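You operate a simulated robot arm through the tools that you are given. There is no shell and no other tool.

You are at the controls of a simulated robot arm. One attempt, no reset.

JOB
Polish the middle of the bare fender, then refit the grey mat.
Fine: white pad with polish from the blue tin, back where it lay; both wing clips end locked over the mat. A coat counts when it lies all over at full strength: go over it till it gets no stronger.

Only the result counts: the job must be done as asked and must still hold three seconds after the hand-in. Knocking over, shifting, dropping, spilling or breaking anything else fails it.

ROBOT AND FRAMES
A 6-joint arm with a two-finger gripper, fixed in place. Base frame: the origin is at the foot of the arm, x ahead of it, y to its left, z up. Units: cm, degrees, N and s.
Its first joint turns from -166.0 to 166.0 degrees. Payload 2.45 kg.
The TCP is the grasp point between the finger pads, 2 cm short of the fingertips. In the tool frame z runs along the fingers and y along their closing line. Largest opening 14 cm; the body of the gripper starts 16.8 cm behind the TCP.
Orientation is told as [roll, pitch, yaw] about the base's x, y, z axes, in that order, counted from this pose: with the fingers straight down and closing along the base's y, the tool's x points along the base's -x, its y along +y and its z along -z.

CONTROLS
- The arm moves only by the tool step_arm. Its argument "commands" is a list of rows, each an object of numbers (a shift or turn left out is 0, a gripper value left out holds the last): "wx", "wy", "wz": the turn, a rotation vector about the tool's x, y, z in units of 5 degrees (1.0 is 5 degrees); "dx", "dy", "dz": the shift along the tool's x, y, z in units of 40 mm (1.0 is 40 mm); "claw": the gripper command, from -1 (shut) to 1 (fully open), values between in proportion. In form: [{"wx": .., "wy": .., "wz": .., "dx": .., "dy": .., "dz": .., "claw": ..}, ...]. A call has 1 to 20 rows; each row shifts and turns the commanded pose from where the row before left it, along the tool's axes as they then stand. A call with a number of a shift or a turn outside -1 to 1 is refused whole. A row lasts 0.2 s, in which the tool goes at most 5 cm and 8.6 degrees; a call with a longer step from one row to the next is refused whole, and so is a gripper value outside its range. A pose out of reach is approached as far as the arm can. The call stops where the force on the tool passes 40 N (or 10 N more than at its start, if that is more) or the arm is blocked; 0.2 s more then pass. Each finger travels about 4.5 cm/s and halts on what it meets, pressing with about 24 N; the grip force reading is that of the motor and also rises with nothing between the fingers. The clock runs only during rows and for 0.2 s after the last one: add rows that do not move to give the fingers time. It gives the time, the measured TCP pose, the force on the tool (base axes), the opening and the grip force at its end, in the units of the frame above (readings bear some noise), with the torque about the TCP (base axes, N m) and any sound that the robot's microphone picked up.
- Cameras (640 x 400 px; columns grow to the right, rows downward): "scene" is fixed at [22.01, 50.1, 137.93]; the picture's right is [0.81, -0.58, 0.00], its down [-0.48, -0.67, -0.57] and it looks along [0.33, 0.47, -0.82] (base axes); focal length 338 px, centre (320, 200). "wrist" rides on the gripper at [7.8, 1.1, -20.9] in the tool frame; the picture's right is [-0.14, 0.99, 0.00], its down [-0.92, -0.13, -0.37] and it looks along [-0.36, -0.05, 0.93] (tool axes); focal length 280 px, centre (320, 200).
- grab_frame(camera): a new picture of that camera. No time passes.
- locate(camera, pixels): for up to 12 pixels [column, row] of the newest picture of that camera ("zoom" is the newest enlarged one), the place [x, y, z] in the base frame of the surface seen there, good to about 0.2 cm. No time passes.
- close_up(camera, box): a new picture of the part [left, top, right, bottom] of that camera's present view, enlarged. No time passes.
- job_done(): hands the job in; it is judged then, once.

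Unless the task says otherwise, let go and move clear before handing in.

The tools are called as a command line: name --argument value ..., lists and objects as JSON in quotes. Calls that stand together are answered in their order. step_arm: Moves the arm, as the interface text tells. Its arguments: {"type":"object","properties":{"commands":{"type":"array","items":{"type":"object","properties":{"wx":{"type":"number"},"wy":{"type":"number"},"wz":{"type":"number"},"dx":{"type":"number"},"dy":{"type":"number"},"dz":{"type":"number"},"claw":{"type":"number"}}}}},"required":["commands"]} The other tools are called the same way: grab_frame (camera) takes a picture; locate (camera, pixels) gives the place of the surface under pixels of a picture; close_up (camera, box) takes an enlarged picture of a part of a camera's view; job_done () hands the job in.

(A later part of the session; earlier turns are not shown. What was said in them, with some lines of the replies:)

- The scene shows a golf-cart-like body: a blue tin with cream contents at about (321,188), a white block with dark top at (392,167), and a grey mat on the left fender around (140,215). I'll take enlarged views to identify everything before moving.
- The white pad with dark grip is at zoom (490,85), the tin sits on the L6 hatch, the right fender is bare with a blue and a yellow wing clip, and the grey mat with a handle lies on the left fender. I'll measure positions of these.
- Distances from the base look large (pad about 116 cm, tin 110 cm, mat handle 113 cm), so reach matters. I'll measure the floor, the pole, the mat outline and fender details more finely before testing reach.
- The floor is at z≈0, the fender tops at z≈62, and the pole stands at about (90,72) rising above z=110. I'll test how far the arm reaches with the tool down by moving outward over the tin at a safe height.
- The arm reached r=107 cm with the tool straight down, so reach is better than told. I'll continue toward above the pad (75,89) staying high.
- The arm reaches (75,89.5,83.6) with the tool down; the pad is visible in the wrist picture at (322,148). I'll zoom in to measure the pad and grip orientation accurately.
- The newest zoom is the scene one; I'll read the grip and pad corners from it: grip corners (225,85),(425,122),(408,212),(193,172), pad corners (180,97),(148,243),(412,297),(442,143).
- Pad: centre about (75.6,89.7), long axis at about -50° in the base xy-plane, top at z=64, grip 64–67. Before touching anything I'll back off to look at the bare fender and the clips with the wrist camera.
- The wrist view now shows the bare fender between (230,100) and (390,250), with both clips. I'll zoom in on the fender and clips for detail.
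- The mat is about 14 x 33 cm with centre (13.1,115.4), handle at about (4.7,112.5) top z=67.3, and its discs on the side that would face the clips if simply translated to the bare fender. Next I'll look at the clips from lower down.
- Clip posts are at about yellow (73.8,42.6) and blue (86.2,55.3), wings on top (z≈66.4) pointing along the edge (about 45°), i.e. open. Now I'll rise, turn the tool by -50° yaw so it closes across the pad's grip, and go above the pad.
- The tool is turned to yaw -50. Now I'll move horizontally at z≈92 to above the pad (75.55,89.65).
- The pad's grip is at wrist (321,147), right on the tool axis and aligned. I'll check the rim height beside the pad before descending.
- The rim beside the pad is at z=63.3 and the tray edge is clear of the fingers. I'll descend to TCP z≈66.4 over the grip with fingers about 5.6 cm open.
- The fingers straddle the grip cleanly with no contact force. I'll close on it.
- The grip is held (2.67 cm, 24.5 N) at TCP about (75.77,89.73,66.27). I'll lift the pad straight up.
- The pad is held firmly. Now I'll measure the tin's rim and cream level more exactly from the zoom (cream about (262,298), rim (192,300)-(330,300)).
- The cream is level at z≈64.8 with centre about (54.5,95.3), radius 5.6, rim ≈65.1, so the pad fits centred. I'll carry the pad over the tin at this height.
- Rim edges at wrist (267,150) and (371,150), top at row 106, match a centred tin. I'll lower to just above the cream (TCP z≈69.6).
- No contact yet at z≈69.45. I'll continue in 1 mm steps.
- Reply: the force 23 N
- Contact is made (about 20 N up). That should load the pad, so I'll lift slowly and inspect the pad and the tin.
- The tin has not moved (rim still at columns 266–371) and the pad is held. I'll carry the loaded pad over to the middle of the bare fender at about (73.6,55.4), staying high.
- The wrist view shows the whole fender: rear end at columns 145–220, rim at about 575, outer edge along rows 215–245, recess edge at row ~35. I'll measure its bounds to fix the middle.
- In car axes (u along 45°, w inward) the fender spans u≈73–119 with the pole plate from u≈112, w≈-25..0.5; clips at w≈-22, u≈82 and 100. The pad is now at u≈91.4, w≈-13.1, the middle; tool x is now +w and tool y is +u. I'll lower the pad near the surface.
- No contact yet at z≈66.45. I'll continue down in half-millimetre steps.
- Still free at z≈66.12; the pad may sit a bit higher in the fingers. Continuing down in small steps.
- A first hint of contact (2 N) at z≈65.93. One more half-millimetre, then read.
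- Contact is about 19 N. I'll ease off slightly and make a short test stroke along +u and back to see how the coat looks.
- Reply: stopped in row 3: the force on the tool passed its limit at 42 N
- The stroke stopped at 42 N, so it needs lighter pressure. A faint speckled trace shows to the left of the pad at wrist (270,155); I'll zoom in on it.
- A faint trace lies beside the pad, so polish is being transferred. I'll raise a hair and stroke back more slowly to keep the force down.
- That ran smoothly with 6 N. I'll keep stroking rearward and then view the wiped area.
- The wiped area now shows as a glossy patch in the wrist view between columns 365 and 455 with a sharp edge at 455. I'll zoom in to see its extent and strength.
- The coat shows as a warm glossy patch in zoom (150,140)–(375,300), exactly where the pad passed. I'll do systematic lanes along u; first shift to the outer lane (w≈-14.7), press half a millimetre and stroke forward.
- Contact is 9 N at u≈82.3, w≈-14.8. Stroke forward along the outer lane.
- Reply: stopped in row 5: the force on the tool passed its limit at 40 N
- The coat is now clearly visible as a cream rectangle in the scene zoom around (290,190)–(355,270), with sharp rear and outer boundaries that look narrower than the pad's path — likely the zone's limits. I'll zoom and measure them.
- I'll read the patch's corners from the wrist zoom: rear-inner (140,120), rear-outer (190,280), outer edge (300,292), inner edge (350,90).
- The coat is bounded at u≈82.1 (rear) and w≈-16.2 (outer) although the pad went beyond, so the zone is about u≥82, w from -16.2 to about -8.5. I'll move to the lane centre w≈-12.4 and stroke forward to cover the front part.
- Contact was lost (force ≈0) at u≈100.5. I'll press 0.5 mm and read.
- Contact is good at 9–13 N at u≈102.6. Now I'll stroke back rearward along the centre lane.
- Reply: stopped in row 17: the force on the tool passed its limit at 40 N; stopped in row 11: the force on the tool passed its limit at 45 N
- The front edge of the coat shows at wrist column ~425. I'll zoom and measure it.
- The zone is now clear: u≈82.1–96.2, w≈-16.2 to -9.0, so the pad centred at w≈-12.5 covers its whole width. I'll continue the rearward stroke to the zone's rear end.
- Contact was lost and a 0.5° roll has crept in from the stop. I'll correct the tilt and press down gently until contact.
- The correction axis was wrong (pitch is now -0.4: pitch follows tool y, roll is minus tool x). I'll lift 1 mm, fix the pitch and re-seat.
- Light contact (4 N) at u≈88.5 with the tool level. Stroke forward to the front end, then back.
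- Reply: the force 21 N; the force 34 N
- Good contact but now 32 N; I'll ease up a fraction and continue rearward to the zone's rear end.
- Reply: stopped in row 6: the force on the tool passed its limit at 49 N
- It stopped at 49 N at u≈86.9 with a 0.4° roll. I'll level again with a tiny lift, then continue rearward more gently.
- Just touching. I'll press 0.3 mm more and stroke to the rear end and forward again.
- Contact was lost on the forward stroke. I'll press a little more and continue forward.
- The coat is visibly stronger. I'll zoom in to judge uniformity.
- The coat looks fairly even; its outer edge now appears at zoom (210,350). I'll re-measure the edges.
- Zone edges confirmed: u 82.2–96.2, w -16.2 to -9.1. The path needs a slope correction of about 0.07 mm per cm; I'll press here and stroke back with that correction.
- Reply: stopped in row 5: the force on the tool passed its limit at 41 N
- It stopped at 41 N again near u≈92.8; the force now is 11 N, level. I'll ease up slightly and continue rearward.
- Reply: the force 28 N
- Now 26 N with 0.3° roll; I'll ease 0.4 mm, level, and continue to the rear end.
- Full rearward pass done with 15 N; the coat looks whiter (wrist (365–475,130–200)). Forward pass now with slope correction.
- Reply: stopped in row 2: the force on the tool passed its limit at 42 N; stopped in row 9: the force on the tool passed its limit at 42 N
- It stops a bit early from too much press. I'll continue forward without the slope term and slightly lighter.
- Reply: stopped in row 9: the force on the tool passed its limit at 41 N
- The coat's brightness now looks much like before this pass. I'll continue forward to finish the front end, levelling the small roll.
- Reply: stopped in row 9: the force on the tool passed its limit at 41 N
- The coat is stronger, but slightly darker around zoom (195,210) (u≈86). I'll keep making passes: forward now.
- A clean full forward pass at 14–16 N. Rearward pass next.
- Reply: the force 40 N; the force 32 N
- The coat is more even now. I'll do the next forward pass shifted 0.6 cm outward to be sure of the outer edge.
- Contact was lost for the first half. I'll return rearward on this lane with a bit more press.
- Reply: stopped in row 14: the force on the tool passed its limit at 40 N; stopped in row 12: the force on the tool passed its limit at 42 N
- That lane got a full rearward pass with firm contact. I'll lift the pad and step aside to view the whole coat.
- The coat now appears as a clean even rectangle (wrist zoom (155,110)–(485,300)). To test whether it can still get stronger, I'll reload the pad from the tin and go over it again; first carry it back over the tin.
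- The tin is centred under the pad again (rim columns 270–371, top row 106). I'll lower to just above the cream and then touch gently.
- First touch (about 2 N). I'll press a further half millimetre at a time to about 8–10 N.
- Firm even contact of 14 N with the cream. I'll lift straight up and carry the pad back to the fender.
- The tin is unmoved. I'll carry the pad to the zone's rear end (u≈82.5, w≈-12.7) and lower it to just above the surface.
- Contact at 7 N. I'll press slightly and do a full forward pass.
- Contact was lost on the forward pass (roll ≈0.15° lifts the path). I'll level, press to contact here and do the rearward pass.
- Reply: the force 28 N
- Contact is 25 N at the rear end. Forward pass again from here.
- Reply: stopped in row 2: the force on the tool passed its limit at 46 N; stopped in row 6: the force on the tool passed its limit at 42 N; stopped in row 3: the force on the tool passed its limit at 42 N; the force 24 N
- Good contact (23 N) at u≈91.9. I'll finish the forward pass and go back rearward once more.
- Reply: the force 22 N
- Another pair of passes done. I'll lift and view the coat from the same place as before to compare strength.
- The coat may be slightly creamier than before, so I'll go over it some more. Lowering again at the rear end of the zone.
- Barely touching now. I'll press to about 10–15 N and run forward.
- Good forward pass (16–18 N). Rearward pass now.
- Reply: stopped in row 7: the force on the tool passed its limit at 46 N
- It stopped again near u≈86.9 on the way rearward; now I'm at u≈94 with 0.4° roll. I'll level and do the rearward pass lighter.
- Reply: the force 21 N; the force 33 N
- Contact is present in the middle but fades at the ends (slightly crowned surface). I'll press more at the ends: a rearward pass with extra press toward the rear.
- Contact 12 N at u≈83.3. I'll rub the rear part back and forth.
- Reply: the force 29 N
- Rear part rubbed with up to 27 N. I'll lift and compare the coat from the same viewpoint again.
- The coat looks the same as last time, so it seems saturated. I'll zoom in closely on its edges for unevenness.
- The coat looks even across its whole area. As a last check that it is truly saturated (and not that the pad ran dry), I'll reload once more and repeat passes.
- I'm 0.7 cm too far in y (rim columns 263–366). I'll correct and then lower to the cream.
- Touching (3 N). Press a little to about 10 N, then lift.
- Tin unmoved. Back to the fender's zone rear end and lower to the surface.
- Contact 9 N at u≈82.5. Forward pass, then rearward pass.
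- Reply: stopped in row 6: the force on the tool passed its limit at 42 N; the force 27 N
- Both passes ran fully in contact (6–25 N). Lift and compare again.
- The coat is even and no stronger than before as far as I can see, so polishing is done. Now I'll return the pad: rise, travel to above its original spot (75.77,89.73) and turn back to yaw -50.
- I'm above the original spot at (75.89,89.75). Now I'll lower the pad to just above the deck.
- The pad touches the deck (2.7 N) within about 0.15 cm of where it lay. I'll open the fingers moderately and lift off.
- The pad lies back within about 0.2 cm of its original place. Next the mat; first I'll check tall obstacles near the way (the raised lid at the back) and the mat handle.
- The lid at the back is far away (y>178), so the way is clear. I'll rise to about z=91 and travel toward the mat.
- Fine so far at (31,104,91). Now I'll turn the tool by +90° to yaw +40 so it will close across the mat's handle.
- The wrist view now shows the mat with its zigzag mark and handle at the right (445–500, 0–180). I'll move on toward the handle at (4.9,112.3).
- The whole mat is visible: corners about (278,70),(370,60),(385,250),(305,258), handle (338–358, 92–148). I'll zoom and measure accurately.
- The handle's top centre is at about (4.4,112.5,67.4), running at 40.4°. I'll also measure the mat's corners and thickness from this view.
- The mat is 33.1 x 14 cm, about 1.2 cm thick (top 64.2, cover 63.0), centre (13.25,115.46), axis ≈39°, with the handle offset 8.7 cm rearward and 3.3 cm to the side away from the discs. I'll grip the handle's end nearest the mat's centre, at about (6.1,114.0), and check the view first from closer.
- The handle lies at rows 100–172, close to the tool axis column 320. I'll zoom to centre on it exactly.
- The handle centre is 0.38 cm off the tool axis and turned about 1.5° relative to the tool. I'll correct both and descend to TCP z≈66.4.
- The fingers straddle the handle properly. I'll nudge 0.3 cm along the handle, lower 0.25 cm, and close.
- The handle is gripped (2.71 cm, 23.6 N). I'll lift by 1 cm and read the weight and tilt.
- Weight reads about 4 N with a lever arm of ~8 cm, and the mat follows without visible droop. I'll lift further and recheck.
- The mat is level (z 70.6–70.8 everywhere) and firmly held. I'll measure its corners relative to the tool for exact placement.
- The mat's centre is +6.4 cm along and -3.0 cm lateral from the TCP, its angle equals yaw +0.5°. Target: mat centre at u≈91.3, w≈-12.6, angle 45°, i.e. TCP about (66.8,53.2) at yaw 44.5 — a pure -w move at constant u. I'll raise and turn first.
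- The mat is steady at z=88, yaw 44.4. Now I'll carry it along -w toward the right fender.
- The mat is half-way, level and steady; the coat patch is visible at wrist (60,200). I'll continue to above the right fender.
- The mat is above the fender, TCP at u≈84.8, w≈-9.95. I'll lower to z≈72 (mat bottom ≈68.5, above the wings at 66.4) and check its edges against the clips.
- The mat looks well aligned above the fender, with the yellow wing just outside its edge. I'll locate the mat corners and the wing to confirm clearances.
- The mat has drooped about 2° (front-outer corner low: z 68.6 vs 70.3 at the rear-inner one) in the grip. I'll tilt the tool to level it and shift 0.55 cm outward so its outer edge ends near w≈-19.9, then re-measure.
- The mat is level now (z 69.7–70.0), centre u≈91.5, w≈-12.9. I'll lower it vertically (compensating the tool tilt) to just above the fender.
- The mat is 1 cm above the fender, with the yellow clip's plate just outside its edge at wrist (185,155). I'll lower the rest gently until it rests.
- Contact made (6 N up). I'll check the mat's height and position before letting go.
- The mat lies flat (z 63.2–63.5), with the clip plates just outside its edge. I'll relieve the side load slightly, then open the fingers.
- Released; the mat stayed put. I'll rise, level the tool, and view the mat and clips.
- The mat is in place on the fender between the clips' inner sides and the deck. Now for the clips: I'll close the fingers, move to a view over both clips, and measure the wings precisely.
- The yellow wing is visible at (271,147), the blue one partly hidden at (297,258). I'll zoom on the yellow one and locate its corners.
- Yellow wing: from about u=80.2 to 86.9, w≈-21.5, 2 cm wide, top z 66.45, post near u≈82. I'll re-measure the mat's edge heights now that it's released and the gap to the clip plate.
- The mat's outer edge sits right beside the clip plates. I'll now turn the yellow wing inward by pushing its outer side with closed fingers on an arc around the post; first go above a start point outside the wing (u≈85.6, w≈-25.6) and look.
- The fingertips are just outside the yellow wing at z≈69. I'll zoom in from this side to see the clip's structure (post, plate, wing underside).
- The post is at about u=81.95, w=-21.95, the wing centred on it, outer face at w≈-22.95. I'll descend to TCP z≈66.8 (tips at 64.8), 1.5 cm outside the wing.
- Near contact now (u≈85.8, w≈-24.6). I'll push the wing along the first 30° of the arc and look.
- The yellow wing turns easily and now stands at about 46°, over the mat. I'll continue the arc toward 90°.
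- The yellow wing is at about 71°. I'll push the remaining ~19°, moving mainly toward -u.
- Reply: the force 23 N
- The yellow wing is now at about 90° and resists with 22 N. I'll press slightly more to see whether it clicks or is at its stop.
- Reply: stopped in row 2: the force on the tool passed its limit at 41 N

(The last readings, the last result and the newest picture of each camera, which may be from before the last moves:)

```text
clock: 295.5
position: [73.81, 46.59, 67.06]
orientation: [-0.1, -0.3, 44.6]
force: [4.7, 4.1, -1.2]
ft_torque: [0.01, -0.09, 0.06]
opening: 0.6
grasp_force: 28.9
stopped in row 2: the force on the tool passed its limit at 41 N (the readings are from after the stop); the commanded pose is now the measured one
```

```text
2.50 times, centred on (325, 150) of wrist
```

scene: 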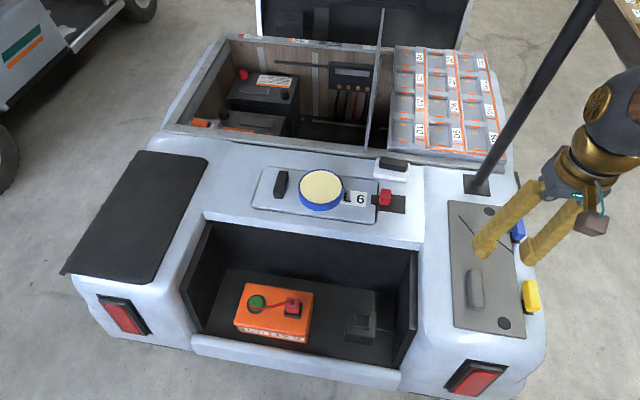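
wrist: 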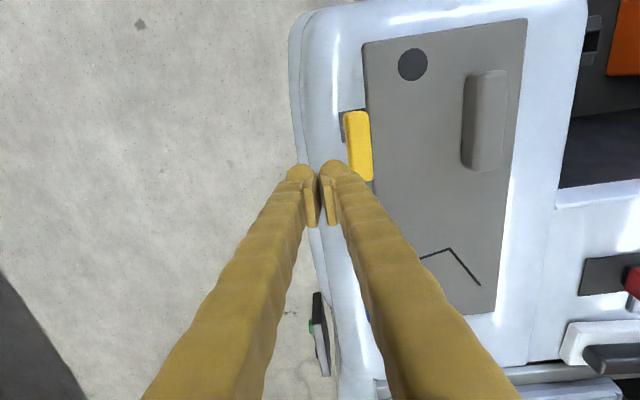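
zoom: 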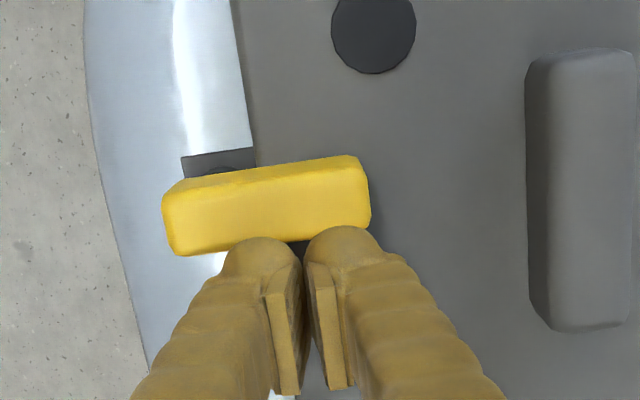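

It stops hard at about 90° (41 N, no movement). I'll back off and inspect whether it stays and how it sits relative to the mat.

step_arm --commands '[{"dx": -0.1}, {"dx": -0.3}, {"dz": -0.4}, {"dz": -0.8}, {"dz": -0.6, "dx": -0.4}, {"dx": -0.5}, {}]'

grab_frame --camera "wrist"

close_up --camera "scene" --box '[500, 260, 560, 330]'

locate --camera "zoom" --pixels '[[180, 190], [320, 210], [250, 195], [180, 230], [250, 245], [340, 260], [160, 210], [130, 210], [290, 280], [250, 265], [120, 150], [350, 215]]'

```text
clock: 297.1
position: [77.65, 50.23, 74.27]
orientation: [0.0, -0.2, 44.6]
force: [0.5, -0.3, 0.0]
ft_torque: [-0.01, -0.01, 0.01]
opening: 0.01
grasp_force: 29.2
```

```text
taken
```

wrist: 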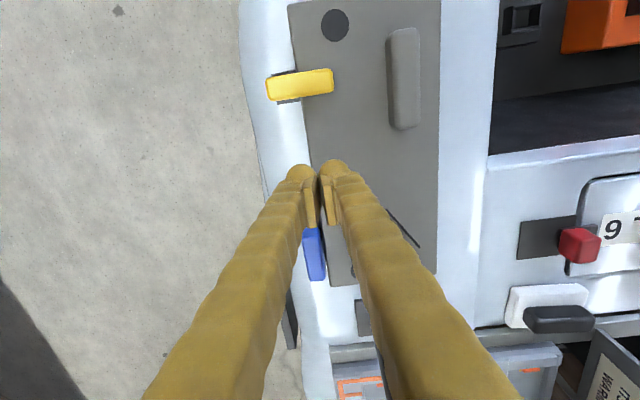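

```text
5.71 times, centred on (530, 295) of scene
```

zoom: 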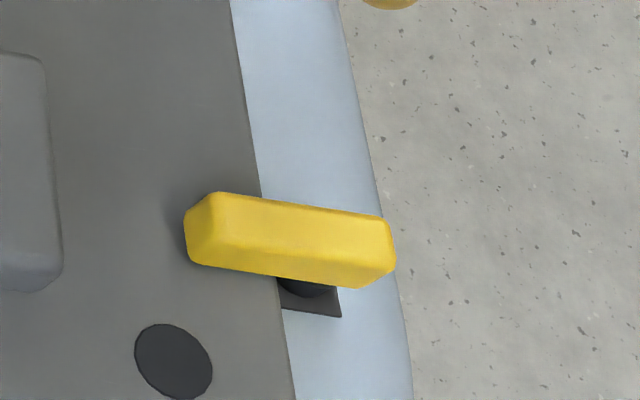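

```text
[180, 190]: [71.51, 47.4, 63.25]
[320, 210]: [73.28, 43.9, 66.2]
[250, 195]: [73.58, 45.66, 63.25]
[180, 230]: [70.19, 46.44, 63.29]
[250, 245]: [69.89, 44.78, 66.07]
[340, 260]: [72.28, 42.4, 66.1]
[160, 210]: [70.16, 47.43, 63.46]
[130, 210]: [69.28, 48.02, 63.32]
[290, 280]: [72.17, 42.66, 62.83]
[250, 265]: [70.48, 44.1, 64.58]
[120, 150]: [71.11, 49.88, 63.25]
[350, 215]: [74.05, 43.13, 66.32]
```

The yellow wing stays across the mat's edge at its hard stop. I'll check its heights from the wrist view and then see the blue clip at (313,253).

locate --camera "wrist" --pixels '[[300, 85], [280, 88], [322, 80], [310, 255], [318, 270], [308, 238], [300, 100], [340, 85]]'

close_up --camera "wrist" --box '[240, 40, 380, 130]'

close_up --camera "scene" --box '[480, 195, 550, 265]'

```text
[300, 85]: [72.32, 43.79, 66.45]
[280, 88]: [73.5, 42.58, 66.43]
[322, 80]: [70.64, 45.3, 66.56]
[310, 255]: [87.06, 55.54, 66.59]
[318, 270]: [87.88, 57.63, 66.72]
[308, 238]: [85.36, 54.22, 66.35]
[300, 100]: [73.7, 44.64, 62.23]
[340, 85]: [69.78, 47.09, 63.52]
```

```text
4.44 times, centred on (310, 85) of wrist
```

zoom: 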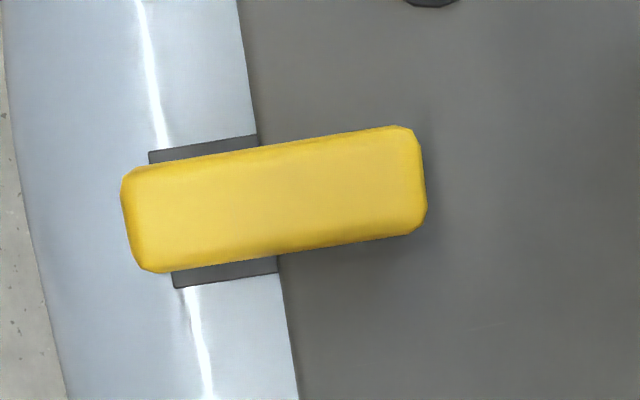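

```text
5.71 times, centred on (515, 230) of scene
```

zoom: 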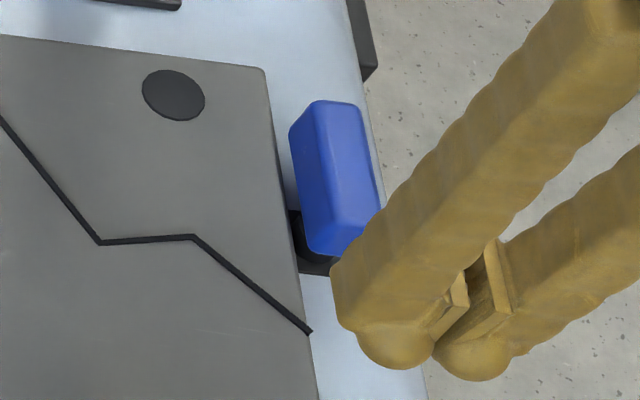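

The yellow wing is square across the mat edge. Now the blue clip: move above a start point outside its wing (u≈103.8, w≈-25.9), staying above wing height.

step_arm --commands '[{"dy": -0.55, "dz": -0.2}, {"dy": -0.55, "dx": -0.3, "dz": -0.2}, {"dy": -0.53, "dx": -0.6}, {"dx": -0.8}, {"dx": -0.8}, {"dx": -0.6}, {"dx": -0.24}, {}]'

grab_frame --camera "wrist"

grab_frame --camera "scene"

```text
clock: 298.9
position: [91.62, 55.08, 76.09]
orientation: [0.1, -0.1, 44.6]
force: [0.2, -0.4, 0.8]
ft_torque: [-0.02, -0.01, 0.0]
opening: 0.01
grasp_force: 29.6
```

```text
taken
```

wrist: 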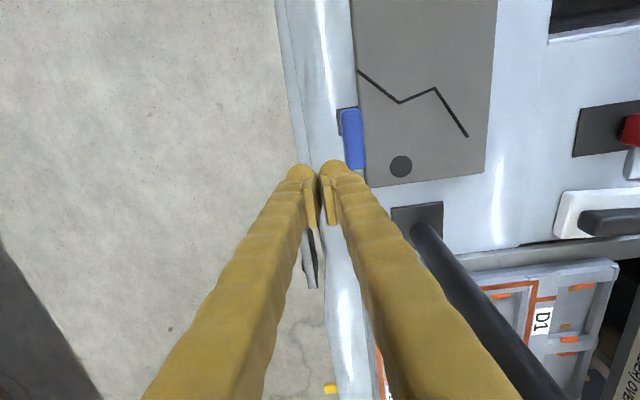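

```text
taken
```

scene: 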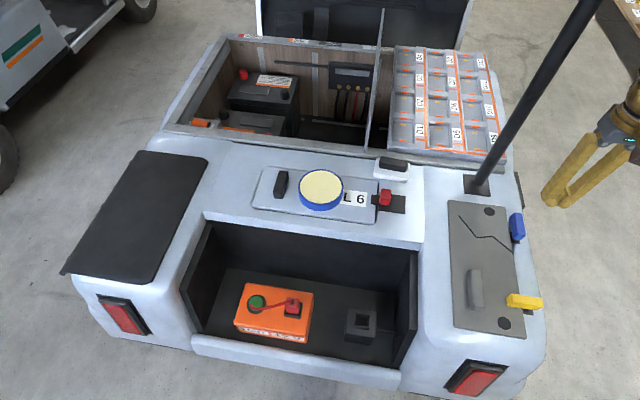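

I'm outside the blue wing (at wrist (352,138)) at u≈103.7, w≈-25.8. Descend to z≈67 and approach until close.

step_arm --commands '[{"dz": 0.7}, {"dz": 0.7}, {"dz": 0.5}, {"dz": 0.3}, {"dz": 0.07}, {}]'

step_arm --commands '[{"dy": 0.15}, {"dy": 0.12}, {}]'

close_up --camera "wrist" --box '[250, 70, 400, 230]'

```text
clock: 300.3
position: [91.65, 55.01, 66.87]
orientation: [0.0, -0.3, 44.5]
force: [0.9, -1.4, -0.2]
ft_torque: [-0.01, 0.04, 0.02]
opening: 0.0
grasp_force: 29.1
```

```text
clock: 301.1
position: [90.76, 55.82, 66.83]
orientation: [-0.1, -0.2, 44.5]
force: [2.6, 0.1, -0.3]
ft_torque: [0.01, -0.01, 0.01]
opening: 0.0
grasp_force: 29.0
```

```text
2.50 times, centred on (325, 150) of wrist
```

zoom: 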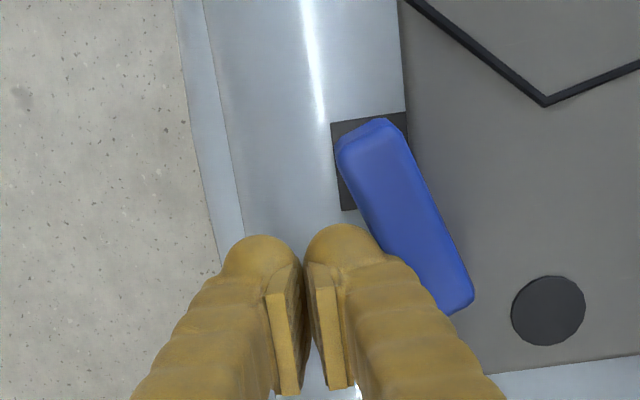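

The blue wing has begun to turn (about 18°). I'll continue the same arc that worked for the yellow one.

step_arm --commands '[{"dx": -0.094, "dy": 0.162}, {"dx": -0.094, "dy": 0.162}, {"dx": -0.094, "dy": 0.162}, {}]'

step_arm --commands '[{"dx": 0.0, "dy": 0.19}, {"dx": 0.03, "dy": 0.2}, {"dx": 0.07, "dy": 0.2}, {}]'

close_up --camera "wrist" --box '[250, 70, 400, 230]'

close_up --camera "scene" --box '[460, 180, 580, 300]'

```text
clock: 302.1
position: [90.27, 57.93, 66.8]
orientation: [0.0, -0.3, 44.5]
force: [1.1, -0.5, -0.3]
ft_torque: [0.02, -0.02, -0.01]
opening: 0.0
grasp_force: 29.3
```

```text
clock: 303.1
position: [88.6, 59.38, 66.78]
orientation: [0.1, -0.2, 44.6]
force: [-0.4, -0.3, 0.3]
ft_torque: [-0.01, -0.02, 0.0]
opening: 0.0
grasp_force: 29.5
```

```text
2.50 times, centred on (325, 150) of wrist
```

zoom: 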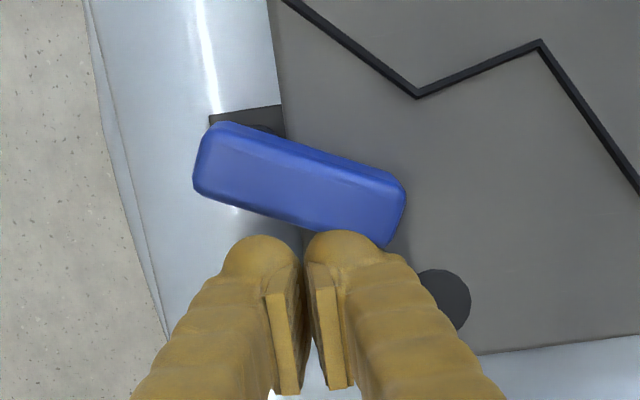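

```text
3.33 times, centred on (520, 240) of scene
```

zoom: 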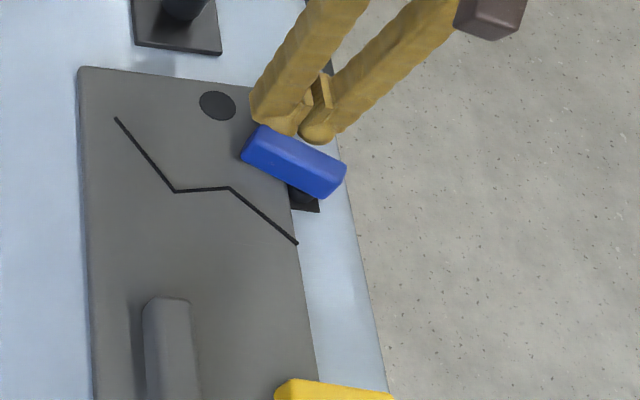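

The blue wing is at about 67°. I'll push the rest to its stop.

step_arm --commands '[{"dx": 0.09, "dy": 0.1}, {"dx": 0.09, "dy": 0.1}, {"dx": 0.09, "dy": 0.09}, {}]'

close_up --camera "wrist" --box '[250, 70, 400, 230]'

```text
clock: 304.1
position: [86.92, 59.33, 66.88]
orientation: [0.0, -0.2, 44.5]
force: [0.2, 0.5, 0.2]
ft_torque: [0.03, 0.02, 0.01]
opening: 0.0
grasp_force: 29.6
```

```text
2.50 times, centred on (325, 150) of wrist
```

zoom: 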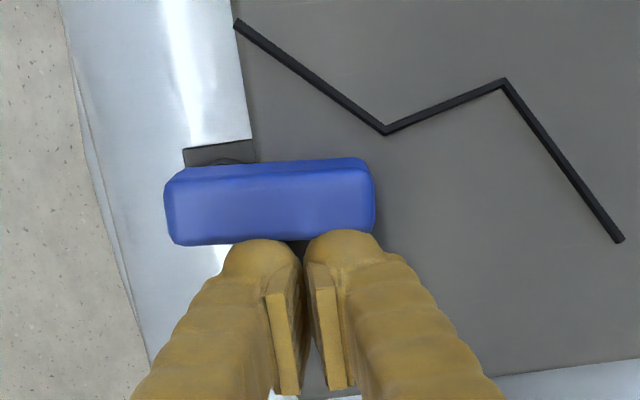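

The blue wing is at about 88°. A little more until the stop is felt.

step_arm --commands '[{"dx": 0.03}, {}]'

step_arm --commands '[{"dx": 0.025}, {}]'

```text
clock: 304.7
position: [86.83, 59.34, 66.78]
orientation: [0.0, -0.2, 44.4]
force: [0.3, 0.5, 0.2]
ft_torque: [0.06, 0.02, 0.0]
opening: 0.01
grasp_force: 29.7
```

```text
clock: 305.3
position: [86.74, 59.33, 66.75]
orientation: [0.1, -0.3, 44.5]
force: [0.5, 0.2, 0.5]
ft_torque: [0.02, 0.05, 0.0]
opening: 0.01
grasp_force: 28.7
```

step_arm --commands '[{"dx": 0.025}, {}]'

step_arm --commands '[{"dx": 0.025}, {}]'

close_up --camera "wrist" --box '[250, 70, 400, 230]'

```text
clock: 305.9
position: [86.66, 59.09, 66.85]
orientation: [0.0, -0.3, 44.5]
force: [3.6, 7.1, -0.5]
ft_torque: [0.08, -0.06, 0.0]
opening: 0.59
grasp_force: 29.7
```

```text
clock: 306.5
position: [86.68, 59.27, 66.93]
orientation: [-0.1, -0.4, 44.5]
force: [27.5, 26.4, -9.0]
ft_torque: [0.35, -0.43, 0.22]
opening: 0.6
grasp_force: 28.9
```

```text
2.50 times, centred on (325, 150) of wrist
```

zoom: 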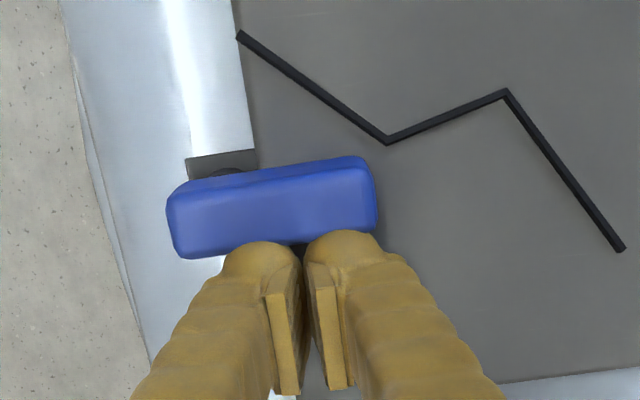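

The blue wing is at its stop too (38 N), same as the yellow one. I'll back off, rise clear, and inspect both clips, the mat, the pad and the tin.

step_arm --commands '[{"dx": -0.1}, {"dx": -0.3}, {"dz": -0.4}, {"dz": -0.8}, {"dz": -0.9, "dy": -0.4}, {"dz": -0.9, "dy": -0.8}, {"dz": -0.9, "dy": -0.8, "dx": 0.5}, {"dx": 0.8, "dy": -0.6}, {"dx": 0.8}, {"dx": 0.8}, {"dx": 0.8}, {}]'

grab_frame --camera "scene"

close_up --camera "scene" --box '[430, 170, 560, 350]'

grab_frame --camera "wrist"

```text
refused: row 7 steps farther than a row can; nothing moved
```

```text
taken
```

scene: 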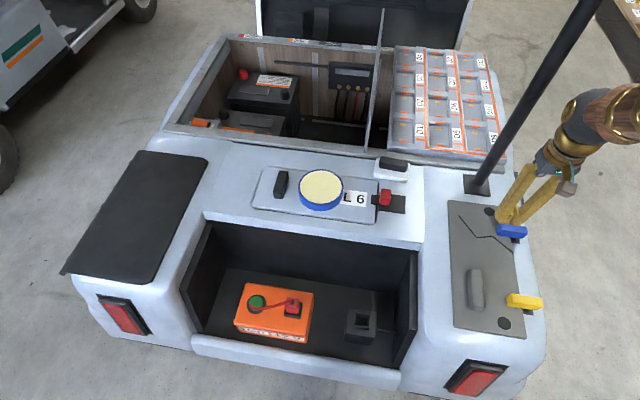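

```text
2.22 times, centred on (495, 260) of scene
```

zoom: 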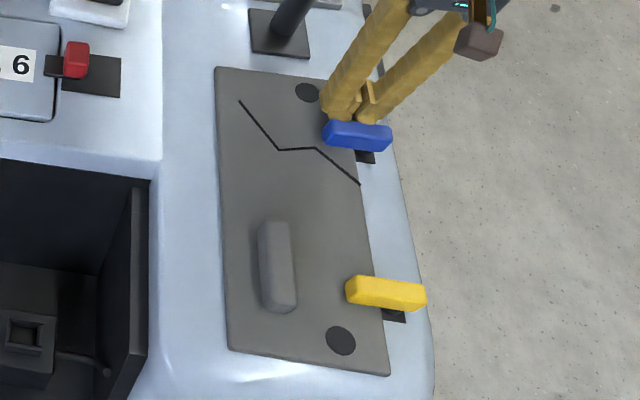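

```text
taken
```

wrist: 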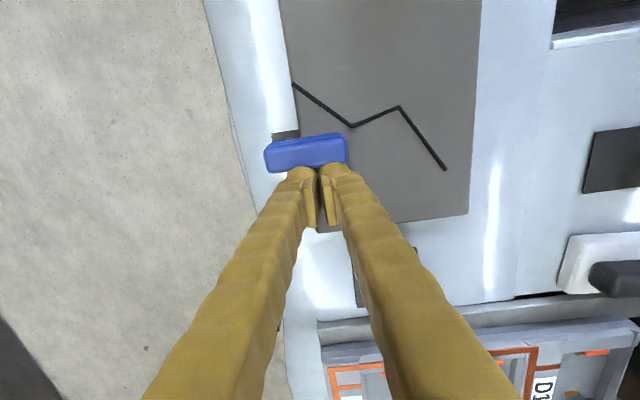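

The retreat was refused as one row was too long; both wings already look square over the mat in the zoom. I'll retreat with smaller steps.

step_arm --commands '[{"dx": -0.1}, {"dx": -0.2}, {"dz": -0.4}, {"dz": -0.8}, {"dz": -0.8}, {"dz": -0.8}, {"dz": -0.6, "dy": -0.5}, {"dx": 0.5, "dy": -0.6}, {"dx": 0.8}, {"dx": 0.8}, {"dx": 0.8}, {"dx": 0.6}, {}]'

grab_frame --camera "scene"

close_up --camera "scene" --box '[430, 170, 560, 350]'

grab_frame --camera "wrist"

```text
clock: 309.3
position: [80.42, 46.81, 80.31]
orientation: [0.0, -0.1, 44.5]
force: [-0.1, -0.2, -0.2]
ft_torque: [0.02, 0.02, -0.02]
opening: 0.01
grasp_force: 29.3
```

```text
taken
```

scene: 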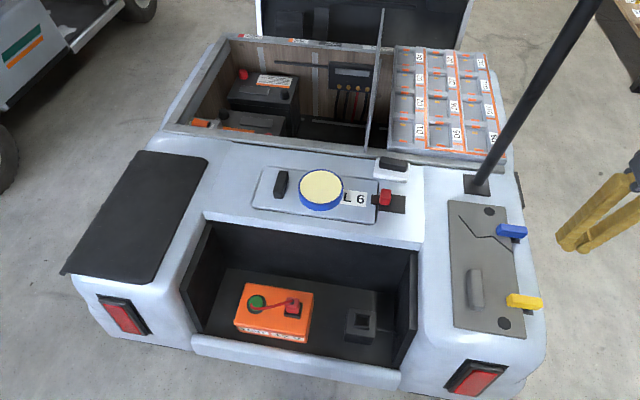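

```text
2.22 times, centred on (495, 260) of scene
```

zoom: 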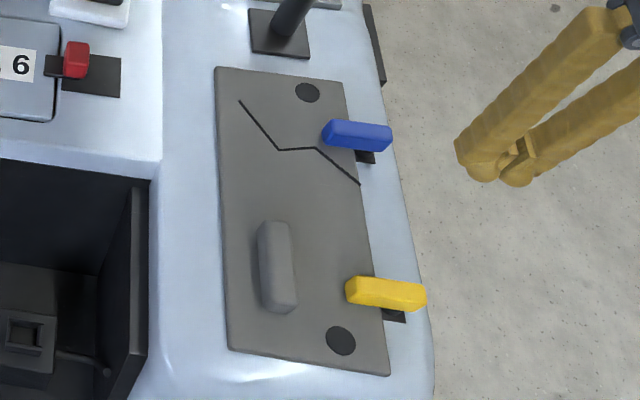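

```text
taken
```

wrist: 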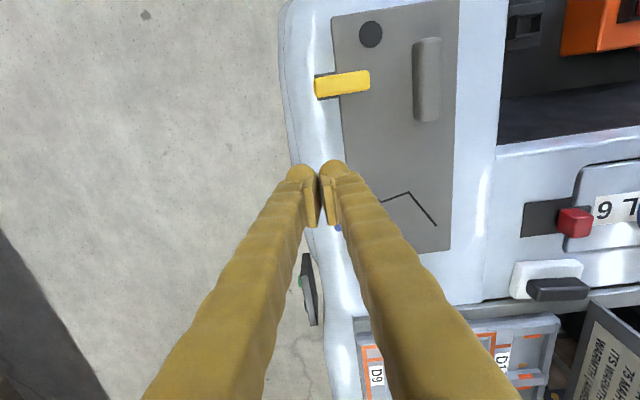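

Both wings lie across the mat's edge. I'll measure each wing's direction precisely to be sure both are fully turned.

close_up --camera "scene" --box '[485, 210, 545, 255]'

locate --camera "zoom" --pixels '[[150, 165], [420, 195], [150, 200], [420, 235], [280, 180], [130, 180], [445, 215], [300, 300], [100, 200], [60, 200]]'

close_up --camera "scene" --box '[495, 280, 555, 325]'

locate --camera "zoom" --pixels '[[150, 165], [420, 195], [150, 200], [420, 235], [280, 180], [130, 180], [445, 215], [300, 300], [100, 200], [60, 200]]'

```text
8.89 times, centred on (515, 232) of scene
```

zoom: 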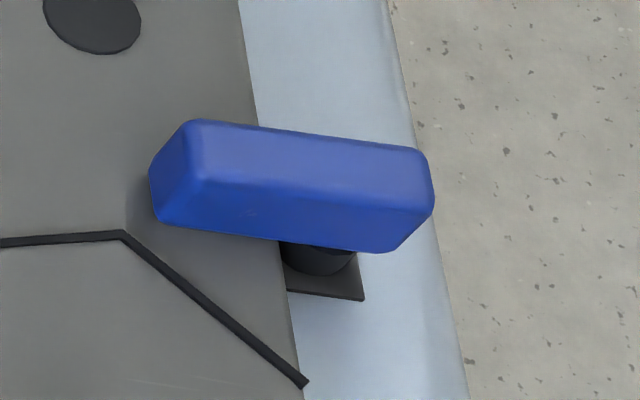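

```text
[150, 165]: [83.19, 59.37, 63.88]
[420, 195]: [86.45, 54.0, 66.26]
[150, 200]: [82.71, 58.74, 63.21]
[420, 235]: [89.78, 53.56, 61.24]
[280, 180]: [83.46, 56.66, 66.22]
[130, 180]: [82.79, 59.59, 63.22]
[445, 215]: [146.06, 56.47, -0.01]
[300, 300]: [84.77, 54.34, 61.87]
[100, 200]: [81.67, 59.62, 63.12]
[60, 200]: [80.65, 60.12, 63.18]
```

```text
8.89 times, centred on (525, 302) of scene
```

zoom: 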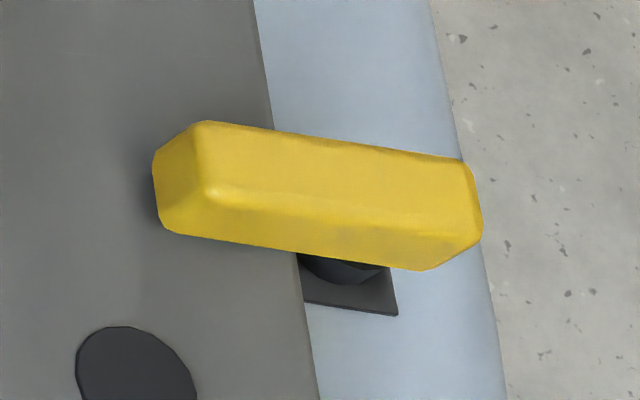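

```text
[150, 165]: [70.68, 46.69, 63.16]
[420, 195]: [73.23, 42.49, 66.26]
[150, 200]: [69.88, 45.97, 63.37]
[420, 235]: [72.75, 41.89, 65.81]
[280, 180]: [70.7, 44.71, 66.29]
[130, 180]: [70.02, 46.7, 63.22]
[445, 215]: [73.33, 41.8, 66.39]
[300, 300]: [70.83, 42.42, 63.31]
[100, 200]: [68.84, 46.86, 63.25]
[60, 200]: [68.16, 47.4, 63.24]
```

Both wings measure square (about 90°) across the edge, at their stops. Finally I'll check the mat's alignment, and that the tin and pad are where they should be.

close_up --camera "scene" --box '[430, 170, 560, 350]'

locate --camera "zoom" --pixels '[[219, 72], [338, 83], [384, 370], [233, 347], [300, 200], [277, 300], [250, 220]]'

close_up --camera "scene" --box '[240, 140, 440, 265]'

locate --camera "zoom" --pixels '[[262, 150], [195, 150], [325, 150], [430, 100], [545, 90], [490, 75], [540, 125], [445, 60]]'

```text
2.22 times, centred on (495, 260) of scene
```

zoom: 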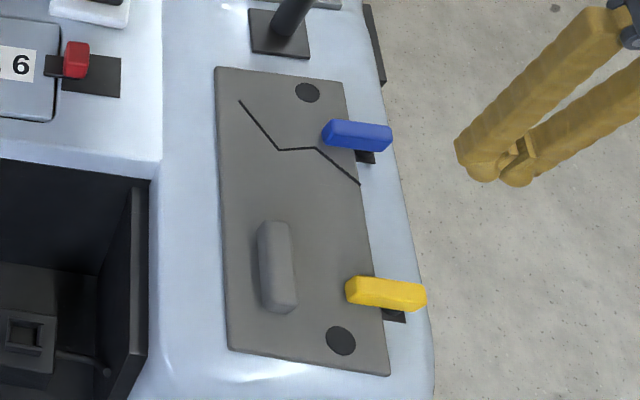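

```text
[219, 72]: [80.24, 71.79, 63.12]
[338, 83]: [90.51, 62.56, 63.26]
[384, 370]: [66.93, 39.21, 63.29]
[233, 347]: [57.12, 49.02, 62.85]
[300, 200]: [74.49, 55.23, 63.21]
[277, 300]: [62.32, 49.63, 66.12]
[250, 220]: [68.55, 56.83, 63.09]
```

```text
3.20 times, centred on (340, 202) of scene
```

zoom: 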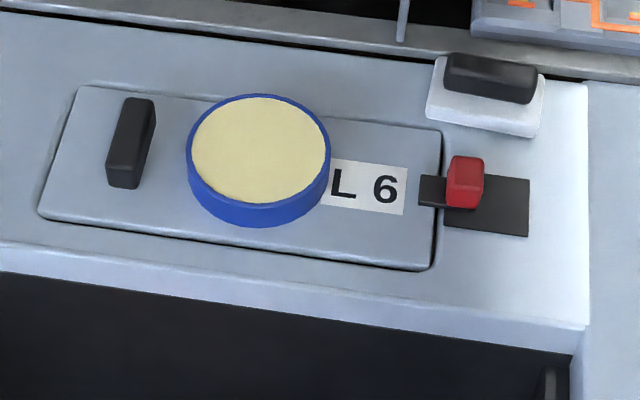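

```text
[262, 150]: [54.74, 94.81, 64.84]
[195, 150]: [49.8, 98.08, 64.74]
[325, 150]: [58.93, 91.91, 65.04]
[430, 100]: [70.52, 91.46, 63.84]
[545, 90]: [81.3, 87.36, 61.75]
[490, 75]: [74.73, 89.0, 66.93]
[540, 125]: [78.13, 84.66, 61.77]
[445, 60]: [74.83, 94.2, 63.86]
```

The mat is flat (z 63.1–63.3), aligned at 44.7° with both wings over it, and the tin and pad match the first picture. I'll raise the empty gripper well clear before handing in.

step_arm --commands '[{"dz": -0.8}, {"dz": -0.8}, {"dz": -0.8}, {"dz": -0.8}, {}, {}, {}]'

grab_frame --camera "scene"

```text
clock: 310.9
position: [80.33, 46.69, 93.35]
orientation: [0.0, -0.2, 44.5]
force: [-0.5, 0.0, 0.4]
ft_torque: [-0.01, 0.0, -0.01]
opening: 0.0
grasp_force: 29.0
```

```text
taken
```

scene: 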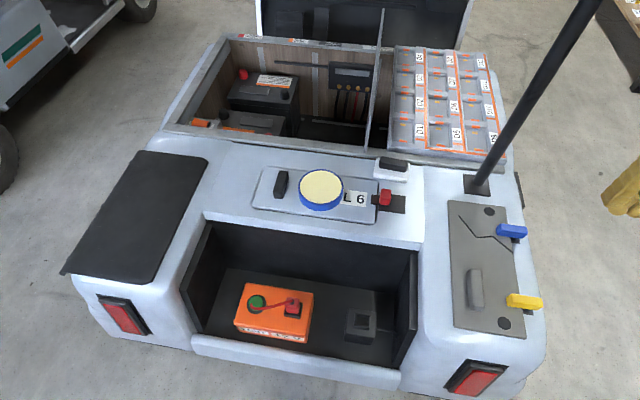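

The last picture shows the mat at (485,270) held by the blue (512,231) and yellow (524,301) wings, the pad at (393,168) and the tin at (321,189) in place, and the empty gripper well clear. I'm handing the job in.

job_done

```text
The job is handed in.
```

I polished the middle of the bare fender, refitted the grey mat and turned both wing clips over it. Then I handed the job in; no verdict has come back yet.

- **Polish:** I put polish from the blue tin on with the white pad, loading it three times. The coat filled an even rectangle of about 14 by 7 cm and looked no stronger after the last reload and passes. I judged that by eye, and the mat now covers it.
- **White pad:** It lies within about 0.2 cm of where it started. The tin did not move.
- **Grey mat:** It lies flat and in line with the fender. Its outer edge sits right against the clip plates.
- **Wing clips:** Both wings are turned square across the mat's edge, up against a hard stop. I heard no click from either, so I am taking the stop as the locked position.

The gripper was empty and well clear when I handed in.
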